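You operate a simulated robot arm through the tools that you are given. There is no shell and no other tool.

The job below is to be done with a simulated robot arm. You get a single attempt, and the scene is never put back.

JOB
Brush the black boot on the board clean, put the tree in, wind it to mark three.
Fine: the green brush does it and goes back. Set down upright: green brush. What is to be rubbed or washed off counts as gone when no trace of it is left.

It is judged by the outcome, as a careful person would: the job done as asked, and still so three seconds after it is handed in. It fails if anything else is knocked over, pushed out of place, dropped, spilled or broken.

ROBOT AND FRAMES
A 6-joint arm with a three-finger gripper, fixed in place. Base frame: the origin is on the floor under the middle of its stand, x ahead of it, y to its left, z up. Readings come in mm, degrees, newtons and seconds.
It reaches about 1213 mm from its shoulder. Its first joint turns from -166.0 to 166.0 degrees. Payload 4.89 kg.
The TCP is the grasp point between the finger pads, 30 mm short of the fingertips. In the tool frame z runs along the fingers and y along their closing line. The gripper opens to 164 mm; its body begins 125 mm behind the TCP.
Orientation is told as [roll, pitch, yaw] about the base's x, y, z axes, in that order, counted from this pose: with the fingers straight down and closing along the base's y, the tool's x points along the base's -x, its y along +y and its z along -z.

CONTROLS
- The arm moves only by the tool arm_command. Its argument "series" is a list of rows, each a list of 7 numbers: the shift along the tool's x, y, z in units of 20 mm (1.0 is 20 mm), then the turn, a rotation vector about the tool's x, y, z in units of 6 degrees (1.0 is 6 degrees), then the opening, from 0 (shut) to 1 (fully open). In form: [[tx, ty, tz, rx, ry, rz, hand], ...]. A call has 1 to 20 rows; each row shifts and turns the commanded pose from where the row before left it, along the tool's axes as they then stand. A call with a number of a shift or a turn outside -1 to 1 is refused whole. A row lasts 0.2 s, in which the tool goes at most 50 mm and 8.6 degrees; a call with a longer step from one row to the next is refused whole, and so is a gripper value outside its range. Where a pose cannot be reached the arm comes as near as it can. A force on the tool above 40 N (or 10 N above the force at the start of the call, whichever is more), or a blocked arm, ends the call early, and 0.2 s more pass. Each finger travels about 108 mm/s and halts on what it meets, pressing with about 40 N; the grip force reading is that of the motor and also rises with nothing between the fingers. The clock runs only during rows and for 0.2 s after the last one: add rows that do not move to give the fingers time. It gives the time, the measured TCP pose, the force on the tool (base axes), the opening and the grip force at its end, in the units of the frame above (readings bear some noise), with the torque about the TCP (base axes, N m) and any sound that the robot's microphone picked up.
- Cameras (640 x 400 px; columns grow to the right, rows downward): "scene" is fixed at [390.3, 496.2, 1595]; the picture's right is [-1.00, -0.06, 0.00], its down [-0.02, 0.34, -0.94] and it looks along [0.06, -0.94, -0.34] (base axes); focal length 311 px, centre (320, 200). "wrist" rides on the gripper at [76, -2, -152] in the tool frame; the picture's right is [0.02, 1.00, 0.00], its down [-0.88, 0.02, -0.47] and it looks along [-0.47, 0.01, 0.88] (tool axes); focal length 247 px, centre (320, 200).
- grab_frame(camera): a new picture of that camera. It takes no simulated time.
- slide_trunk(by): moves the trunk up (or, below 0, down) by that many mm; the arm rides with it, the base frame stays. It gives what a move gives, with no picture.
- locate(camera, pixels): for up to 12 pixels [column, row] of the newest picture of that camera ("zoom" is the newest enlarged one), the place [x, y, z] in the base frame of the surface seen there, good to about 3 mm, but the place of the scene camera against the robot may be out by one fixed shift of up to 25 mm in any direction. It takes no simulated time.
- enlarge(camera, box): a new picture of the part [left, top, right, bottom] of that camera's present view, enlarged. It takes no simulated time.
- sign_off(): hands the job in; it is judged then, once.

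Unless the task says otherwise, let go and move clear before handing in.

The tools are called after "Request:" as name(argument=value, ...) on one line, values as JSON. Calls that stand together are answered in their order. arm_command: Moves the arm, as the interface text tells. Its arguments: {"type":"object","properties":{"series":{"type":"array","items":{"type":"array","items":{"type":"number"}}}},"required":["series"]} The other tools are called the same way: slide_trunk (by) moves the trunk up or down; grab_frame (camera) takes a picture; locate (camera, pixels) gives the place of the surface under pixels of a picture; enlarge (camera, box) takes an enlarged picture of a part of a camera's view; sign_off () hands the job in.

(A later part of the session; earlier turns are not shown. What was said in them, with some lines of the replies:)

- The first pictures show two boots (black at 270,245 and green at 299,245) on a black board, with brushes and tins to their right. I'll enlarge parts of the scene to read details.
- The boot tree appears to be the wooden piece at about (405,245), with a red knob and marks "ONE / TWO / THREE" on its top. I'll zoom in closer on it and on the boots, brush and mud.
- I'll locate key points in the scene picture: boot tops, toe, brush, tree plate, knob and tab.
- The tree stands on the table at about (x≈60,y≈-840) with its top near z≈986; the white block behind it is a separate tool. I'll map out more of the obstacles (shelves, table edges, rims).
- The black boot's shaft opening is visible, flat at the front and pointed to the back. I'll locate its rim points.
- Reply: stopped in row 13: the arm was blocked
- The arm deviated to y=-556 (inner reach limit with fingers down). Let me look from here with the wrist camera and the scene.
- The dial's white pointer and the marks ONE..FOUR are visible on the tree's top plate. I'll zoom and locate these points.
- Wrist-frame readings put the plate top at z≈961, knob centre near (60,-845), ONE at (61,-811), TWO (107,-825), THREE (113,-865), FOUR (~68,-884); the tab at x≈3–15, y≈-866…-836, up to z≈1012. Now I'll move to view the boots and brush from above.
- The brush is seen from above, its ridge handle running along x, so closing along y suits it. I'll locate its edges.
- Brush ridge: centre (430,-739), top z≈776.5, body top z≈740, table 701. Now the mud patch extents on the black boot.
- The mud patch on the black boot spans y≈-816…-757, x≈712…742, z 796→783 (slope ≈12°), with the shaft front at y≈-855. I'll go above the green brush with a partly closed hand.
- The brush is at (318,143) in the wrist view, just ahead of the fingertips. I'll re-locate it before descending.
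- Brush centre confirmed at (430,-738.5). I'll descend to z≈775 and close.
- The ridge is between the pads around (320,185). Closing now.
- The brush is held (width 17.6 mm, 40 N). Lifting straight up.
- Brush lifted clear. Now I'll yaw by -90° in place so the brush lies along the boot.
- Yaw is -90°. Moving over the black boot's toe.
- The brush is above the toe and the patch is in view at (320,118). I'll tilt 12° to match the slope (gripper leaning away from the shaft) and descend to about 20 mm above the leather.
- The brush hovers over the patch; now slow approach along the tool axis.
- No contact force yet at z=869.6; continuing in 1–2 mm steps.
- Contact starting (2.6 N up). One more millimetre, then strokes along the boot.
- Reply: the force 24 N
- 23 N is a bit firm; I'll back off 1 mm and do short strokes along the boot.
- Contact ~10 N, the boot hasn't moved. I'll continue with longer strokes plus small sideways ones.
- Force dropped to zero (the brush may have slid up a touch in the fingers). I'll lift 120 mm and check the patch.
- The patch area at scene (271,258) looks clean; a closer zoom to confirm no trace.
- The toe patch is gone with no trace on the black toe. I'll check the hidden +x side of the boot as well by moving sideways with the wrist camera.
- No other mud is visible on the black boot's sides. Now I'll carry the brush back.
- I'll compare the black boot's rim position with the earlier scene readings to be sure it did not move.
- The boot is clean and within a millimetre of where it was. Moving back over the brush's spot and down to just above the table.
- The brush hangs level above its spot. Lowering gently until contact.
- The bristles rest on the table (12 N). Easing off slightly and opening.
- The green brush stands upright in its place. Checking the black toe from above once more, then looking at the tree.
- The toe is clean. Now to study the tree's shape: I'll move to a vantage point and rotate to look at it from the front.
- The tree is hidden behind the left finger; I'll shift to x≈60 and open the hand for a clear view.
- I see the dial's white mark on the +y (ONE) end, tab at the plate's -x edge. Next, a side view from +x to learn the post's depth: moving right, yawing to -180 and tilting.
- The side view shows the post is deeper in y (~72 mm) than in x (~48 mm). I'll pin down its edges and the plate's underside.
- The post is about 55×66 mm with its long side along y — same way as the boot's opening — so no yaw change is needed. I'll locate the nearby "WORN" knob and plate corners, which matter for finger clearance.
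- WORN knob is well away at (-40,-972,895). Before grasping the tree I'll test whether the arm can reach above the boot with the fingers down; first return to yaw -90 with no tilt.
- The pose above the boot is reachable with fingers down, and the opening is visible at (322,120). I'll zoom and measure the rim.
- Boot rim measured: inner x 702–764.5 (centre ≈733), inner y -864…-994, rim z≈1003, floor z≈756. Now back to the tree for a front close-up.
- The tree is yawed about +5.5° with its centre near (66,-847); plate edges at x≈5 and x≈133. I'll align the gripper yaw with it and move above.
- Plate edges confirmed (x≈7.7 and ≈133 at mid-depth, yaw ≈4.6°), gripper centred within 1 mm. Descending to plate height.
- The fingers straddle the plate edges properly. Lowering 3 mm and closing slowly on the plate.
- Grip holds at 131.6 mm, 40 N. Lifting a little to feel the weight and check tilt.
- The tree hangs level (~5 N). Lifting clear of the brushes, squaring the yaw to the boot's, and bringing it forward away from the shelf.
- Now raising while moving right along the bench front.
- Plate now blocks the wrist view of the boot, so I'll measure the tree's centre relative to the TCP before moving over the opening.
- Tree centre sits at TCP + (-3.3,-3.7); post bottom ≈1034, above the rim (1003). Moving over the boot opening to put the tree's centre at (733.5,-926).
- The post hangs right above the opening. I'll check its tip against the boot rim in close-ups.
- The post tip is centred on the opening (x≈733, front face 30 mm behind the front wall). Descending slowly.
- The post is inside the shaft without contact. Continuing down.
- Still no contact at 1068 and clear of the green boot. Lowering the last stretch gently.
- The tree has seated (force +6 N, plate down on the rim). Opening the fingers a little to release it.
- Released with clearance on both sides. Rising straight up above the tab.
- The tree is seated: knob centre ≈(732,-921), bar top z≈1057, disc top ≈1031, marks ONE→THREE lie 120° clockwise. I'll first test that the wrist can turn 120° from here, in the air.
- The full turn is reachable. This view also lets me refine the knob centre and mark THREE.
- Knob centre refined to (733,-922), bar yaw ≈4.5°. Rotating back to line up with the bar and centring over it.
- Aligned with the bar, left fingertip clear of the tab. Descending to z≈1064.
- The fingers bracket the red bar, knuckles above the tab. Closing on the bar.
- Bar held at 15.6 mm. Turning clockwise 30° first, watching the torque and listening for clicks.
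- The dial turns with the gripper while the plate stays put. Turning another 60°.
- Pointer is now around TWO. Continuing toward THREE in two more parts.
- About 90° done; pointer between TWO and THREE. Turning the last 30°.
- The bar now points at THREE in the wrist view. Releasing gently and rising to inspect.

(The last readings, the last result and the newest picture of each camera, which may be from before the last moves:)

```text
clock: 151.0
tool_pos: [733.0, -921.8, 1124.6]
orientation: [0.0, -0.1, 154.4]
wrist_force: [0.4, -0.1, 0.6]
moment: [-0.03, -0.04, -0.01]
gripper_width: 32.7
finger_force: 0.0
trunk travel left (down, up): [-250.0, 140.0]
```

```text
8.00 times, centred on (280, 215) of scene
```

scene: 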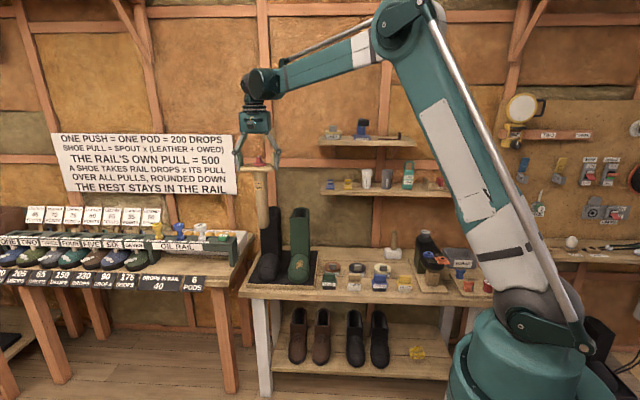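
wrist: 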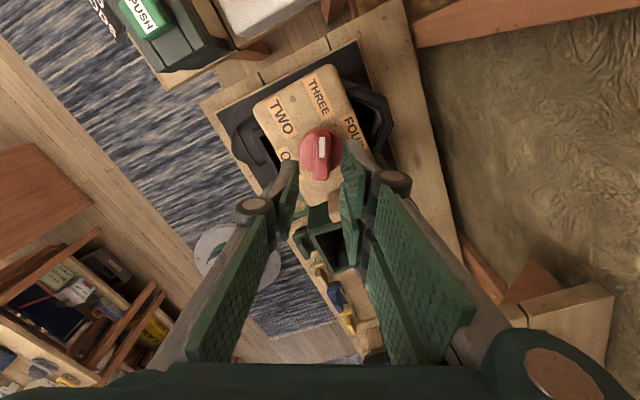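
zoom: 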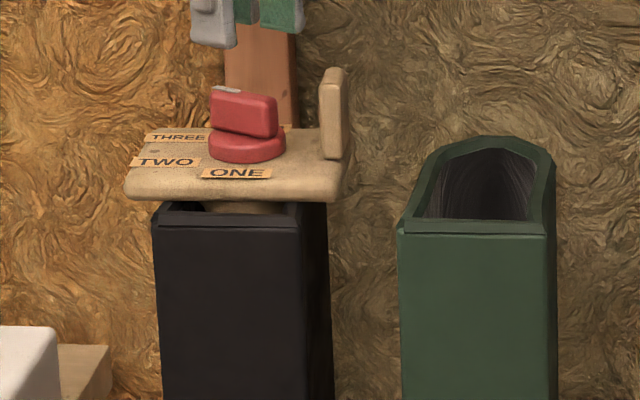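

The dial's white pointer faces THREE. I'll measure the pointer direction against the marks.

Request:
locate(camera="zoom", pixels=[[211, 125], [295, 82], [374, 158], [227, 228], [302, 165], [300, 200], [298, 240], [298, 262], [255, 200], [348, 200], [302, 180], [302, 215]])

Request:
enlarge(camera="wrist", box=[280, 60, 370, 190])

```text
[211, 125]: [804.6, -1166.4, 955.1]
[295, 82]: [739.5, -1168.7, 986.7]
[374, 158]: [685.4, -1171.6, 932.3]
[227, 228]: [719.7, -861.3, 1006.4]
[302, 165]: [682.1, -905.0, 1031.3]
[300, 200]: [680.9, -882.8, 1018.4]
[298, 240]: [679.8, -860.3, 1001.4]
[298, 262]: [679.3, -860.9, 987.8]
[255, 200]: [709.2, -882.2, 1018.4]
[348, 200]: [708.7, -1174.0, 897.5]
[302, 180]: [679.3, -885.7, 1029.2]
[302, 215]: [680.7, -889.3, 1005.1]
```

```text
3.08 times, centred on (325, 125) of wrist
```

zoom: 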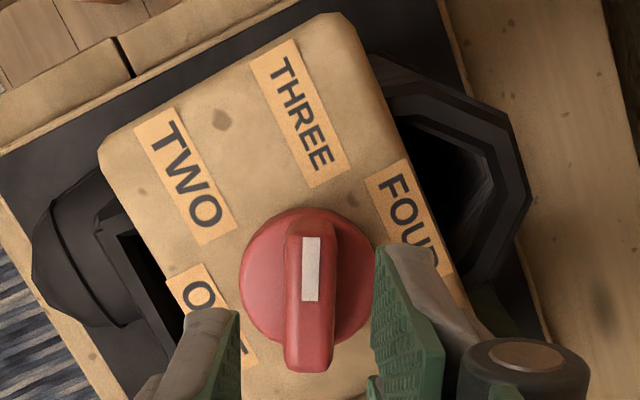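

Request:
locate(camera="zoom", pixels=[[186, 177], [300, 113], [408, 217], [312, 242], [312, 298], [312, 270], [305, 350], [310, 225], [245, 280], [372, 265], [310, 212], [295, 180]])

Request:
locate(camera="zoom", pixels=[[292, 240], [328, 240], [292, 300], [332, 300], [288, 350], [330, 350], [268, 230], [350, 230], [250, 310], [365, 290]])

```text
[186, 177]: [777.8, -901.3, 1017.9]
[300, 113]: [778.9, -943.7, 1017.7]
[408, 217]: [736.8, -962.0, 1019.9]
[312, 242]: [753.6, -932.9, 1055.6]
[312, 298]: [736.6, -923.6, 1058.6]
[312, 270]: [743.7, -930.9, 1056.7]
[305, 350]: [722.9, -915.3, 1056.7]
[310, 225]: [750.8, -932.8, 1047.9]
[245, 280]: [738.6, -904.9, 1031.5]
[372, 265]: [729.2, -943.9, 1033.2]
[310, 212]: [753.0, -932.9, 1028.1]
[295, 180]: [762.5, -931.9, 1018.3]
```

```text
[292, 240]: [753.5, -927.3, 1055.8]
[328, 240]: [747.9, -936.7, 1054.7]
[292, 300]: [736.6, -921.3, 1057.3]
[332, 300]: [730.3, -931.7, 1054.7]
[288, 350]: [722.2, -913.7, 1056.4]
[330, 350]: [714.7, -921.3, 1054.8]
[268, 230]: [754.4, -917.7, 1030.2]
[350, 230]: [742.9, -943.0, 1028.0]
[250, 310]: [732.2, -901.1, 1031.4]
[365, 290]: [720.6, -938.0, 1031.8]
```

Pointer direction is −25.5° and mark THREE's label lies at about −24° from the knob centre, so it points straight at THREE. Rising and moving clear.

Request:
arm_command(series=[[0, 0, -0.6, 0, 0, 0, 0.2], [0, 0, -0.9, 0, 0, 0, 0.2], [0, 0, -0.9, 0, 0, 0, 0.2], [0, 0, -0.9, 0, 0, 0, 0.2], [0, 0, -0.9, 0, 0, 0, 0.2], [0, 0, -0.9, 0, 0, 0, 0.2], [0, 0, -0.9, 0, 0, 0, 0.2], [-0.4, -0.85, 0, 0, 0, 0, 0.2], [-0.4, -0.85, 0, 0, 0, 0, 0.2], [-0.4, -0.85, 0, 0, 0, 0, 0.2], [-0.4, -0.85, 0, 0, 0, 0, 0.2], [-0.4, -0.85, 0, 0, 0, 0, 0.2], [-0.4, -0.85, 0, 0, 0, 0, 0.2], [-0.4, -0.85, 0, 0, 0, 0, 0.2], [-0.4, -0.85, 0, 0, 0, 0, 0.2], [-0.4, -0.85, 0, 0, 0, 0, 0.2], [-0.4, -0.85, 0, 0, 0, 0, 0.2], [-0.4, -0.85, 0, 0, 0, 0, 0.2], [-0.4, -0.85, 0, 0, 0, 0, 0.2], [0, 0, 0, 0, 0, 0, 0.2]])

Request:
grab_frame(camera="scene")

Request:
enlarge(camera="scene", box=[245, 195, 315, 290])

Request:
enlarge(camera="scene", box=[255, 200, 295, 225])

Request:
grab_frame(camera="wrist")

```text
clock: 155.2
tool_pos: [735.9, -696.1, 1244.4]
orientation: [0.0, 0.1, 154.5]
wrist_force: [0.2, 0.7, 0.3]
moment: [-0.09, -0.03, 0.04]
gripper_width: 32.9
finger_force: 0.1
trunk travel left (down, up): [-250.0, 140.0]
```

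```text
taken
```

scene: 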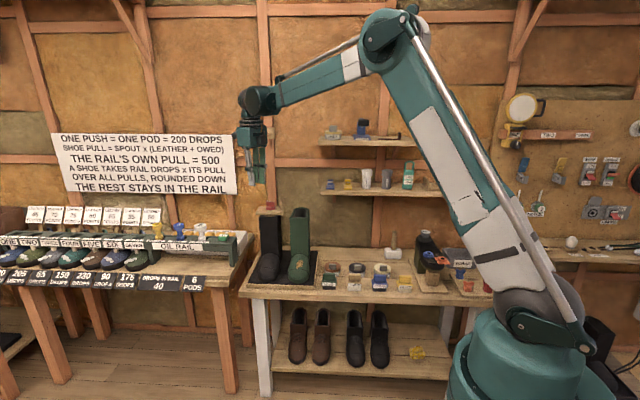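

```text
4.21 times, centred on (280, 242) of scene
```

zoom: 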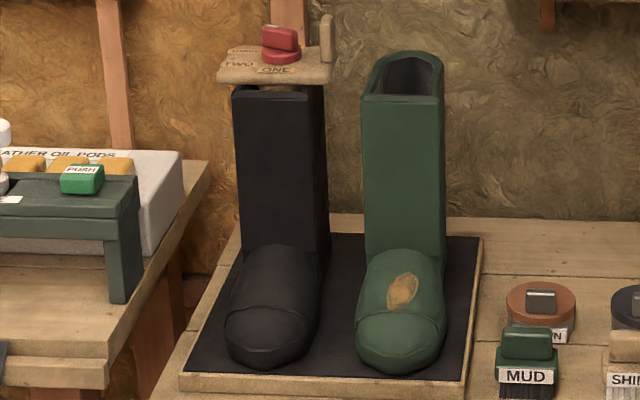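

```text
16.00 times, centred on (275, 212) of scene
```

zoom: 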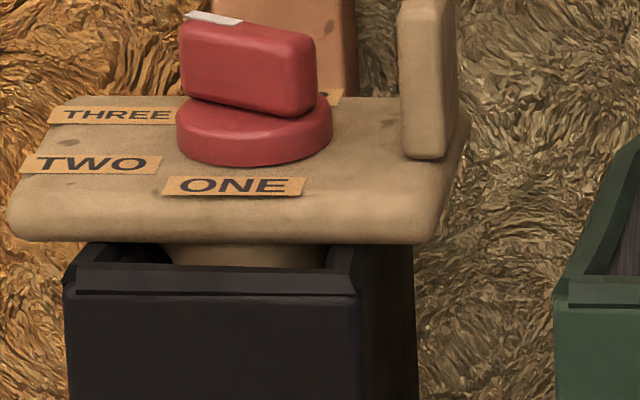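

```text
taken
```

wrist: 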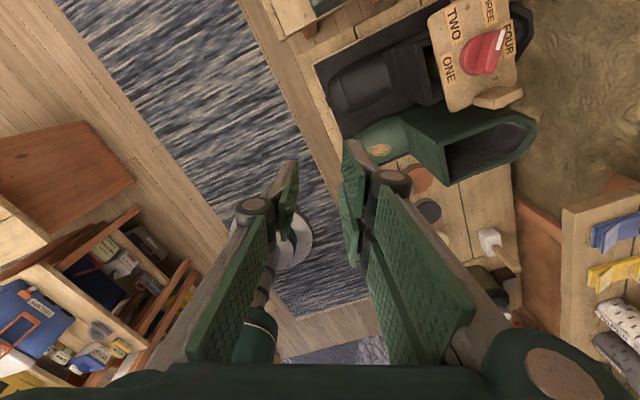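

I'll zoom on the dial from this angle to double-check the pointer against THREE and FOUR.

Request:
enlarge(camera="wrist", box=[415, 0, 535, 115])

Request:
locate(camera="zoom", pixels=[[215, 130], [405, 60], [508, 190], [180, 365], [460, 175], [430, 230], [350, 360], [440, 205], [380, 300], [300, 300], [430, 150], [350, 200]])

```text
3.48 times, centred on (475, 58) of wrist
```

zoom: 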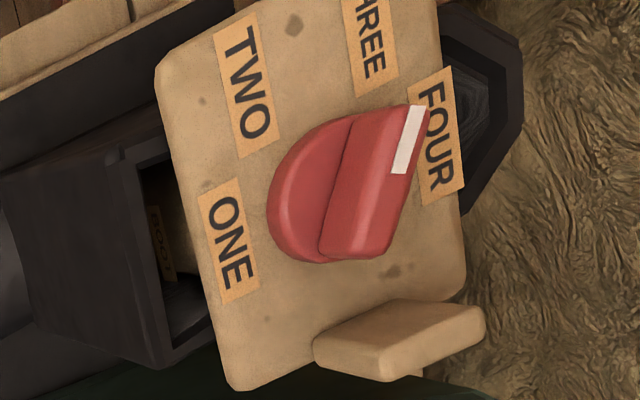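

```text
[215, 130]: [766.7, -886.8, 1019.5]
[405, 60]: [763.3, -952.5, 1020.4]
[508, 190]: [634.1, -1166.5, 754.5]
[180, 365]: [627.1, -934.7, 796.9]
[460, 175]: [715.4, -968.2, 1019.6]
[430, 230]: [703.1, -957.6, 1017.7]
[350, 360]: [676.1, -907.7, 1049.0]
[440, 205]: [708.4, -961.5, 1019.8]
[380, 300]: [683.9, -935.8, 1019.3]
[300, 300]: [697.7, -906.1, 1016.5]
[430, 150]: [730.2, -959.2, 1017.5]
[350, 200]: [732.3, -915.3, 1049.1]
```

Request:
locate(camera="zoom", pixels=[[415, 115], [400, 168], [407, 140], [380, 245], [385, 220], [365, 108], [340, 245], [360, 150], [247, 88], [370, 40], [435, 135], [228, 240]])

Request:
enlarge(camera="scene", box=[310, 215, 500, 310])

Request:
enlarge(camera="scene", box=[310, 110, 500, 210])

```text
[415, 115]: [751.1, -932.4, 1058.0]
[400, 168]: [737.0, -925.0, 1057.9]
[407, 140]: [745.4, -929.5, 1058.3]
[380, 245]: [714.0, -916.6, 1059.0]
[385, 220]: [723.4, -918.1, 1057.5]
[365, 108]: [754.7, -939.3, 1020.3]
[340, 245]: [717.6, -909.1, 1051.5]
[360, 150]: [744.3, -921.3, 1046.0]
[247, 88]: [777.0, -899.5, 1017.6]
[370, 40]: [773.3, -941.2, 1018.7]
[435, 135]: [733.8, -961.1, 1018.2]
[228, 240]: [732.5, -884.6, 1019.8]
```

```text
3.37 times, centred on (405, 262) of scene
```

zoom: 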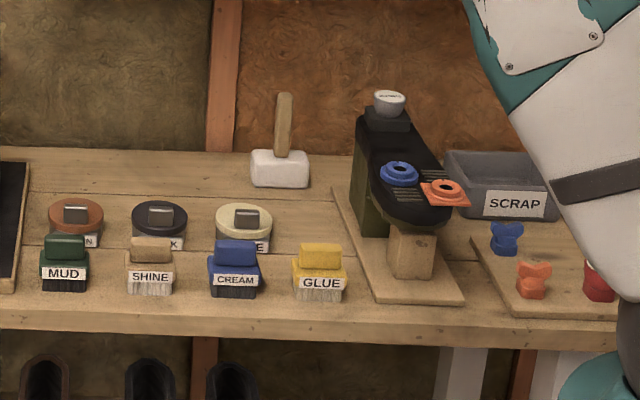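

```text
3.37 times, centred on (405, 160) of scene
```

zoom: 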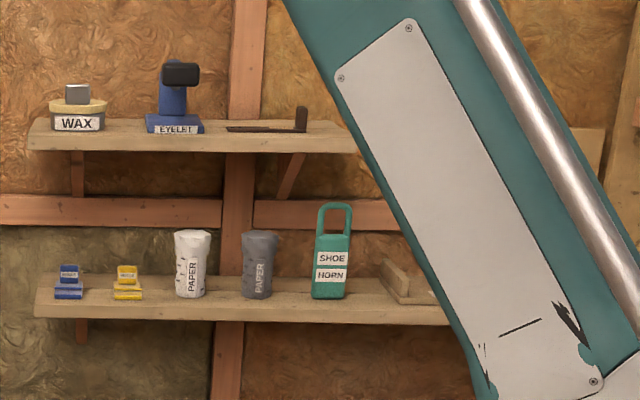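

Everything on the bench and shelves is in place, the MUD brush upright, and the pointer line passes through THREE. One last close look at the black toe before handing in.

Request:
enlarge(camera="scene", box=[255, 245, 295, 285])

Request:
enlarge(camera="wrist", box=[310, 40, 450, 170])

```text
10.00 times, centred on (275, 265) of scene
```

zoom: 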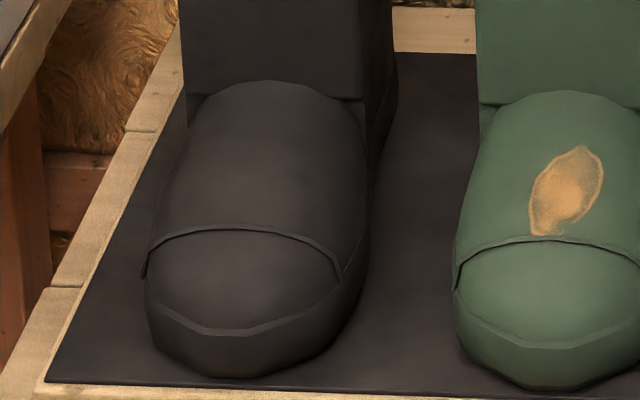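

```text
3.08 times, centred on (380, 105) of wrist
```

zoom: 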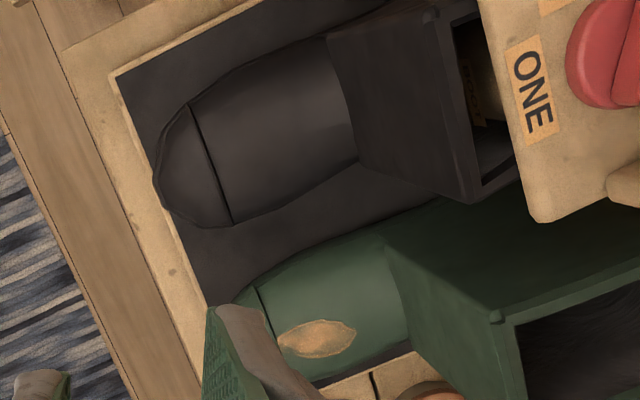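

The black boot shows no trace of mud from either camera. The tree sits in it with the pointer at THREE, the green brush stands upright in its place, and the arm is clear. Handing in.

Request:
sign_off()

```text
The job is handed in.
```

I brushed the black boot on the board clean with the green MUD brush, put the boot tree in it and wound the dial to mark three. The job is handed in, but I have no verdict back.

- **Boot:** close-ups from both cameras show no trace of mud on the toe or sides. I could not see the back of the boot. It shifted by about a millimetre during brushing.
- **Tree:** it is seated in the shaft, with its plate level.
- **Dial:** I turned it 120° clockwise from ONE. By my measurements the pointer is within a few degrees of THREE. No click was reported, so I judged the position by eye and measurement alone.
- **Brush:** the green brush is back in its spot, standing upright.
- **Everything else:** nothing else looked moved or knocked over in the final pictures. The mud on the green boot is untouched.
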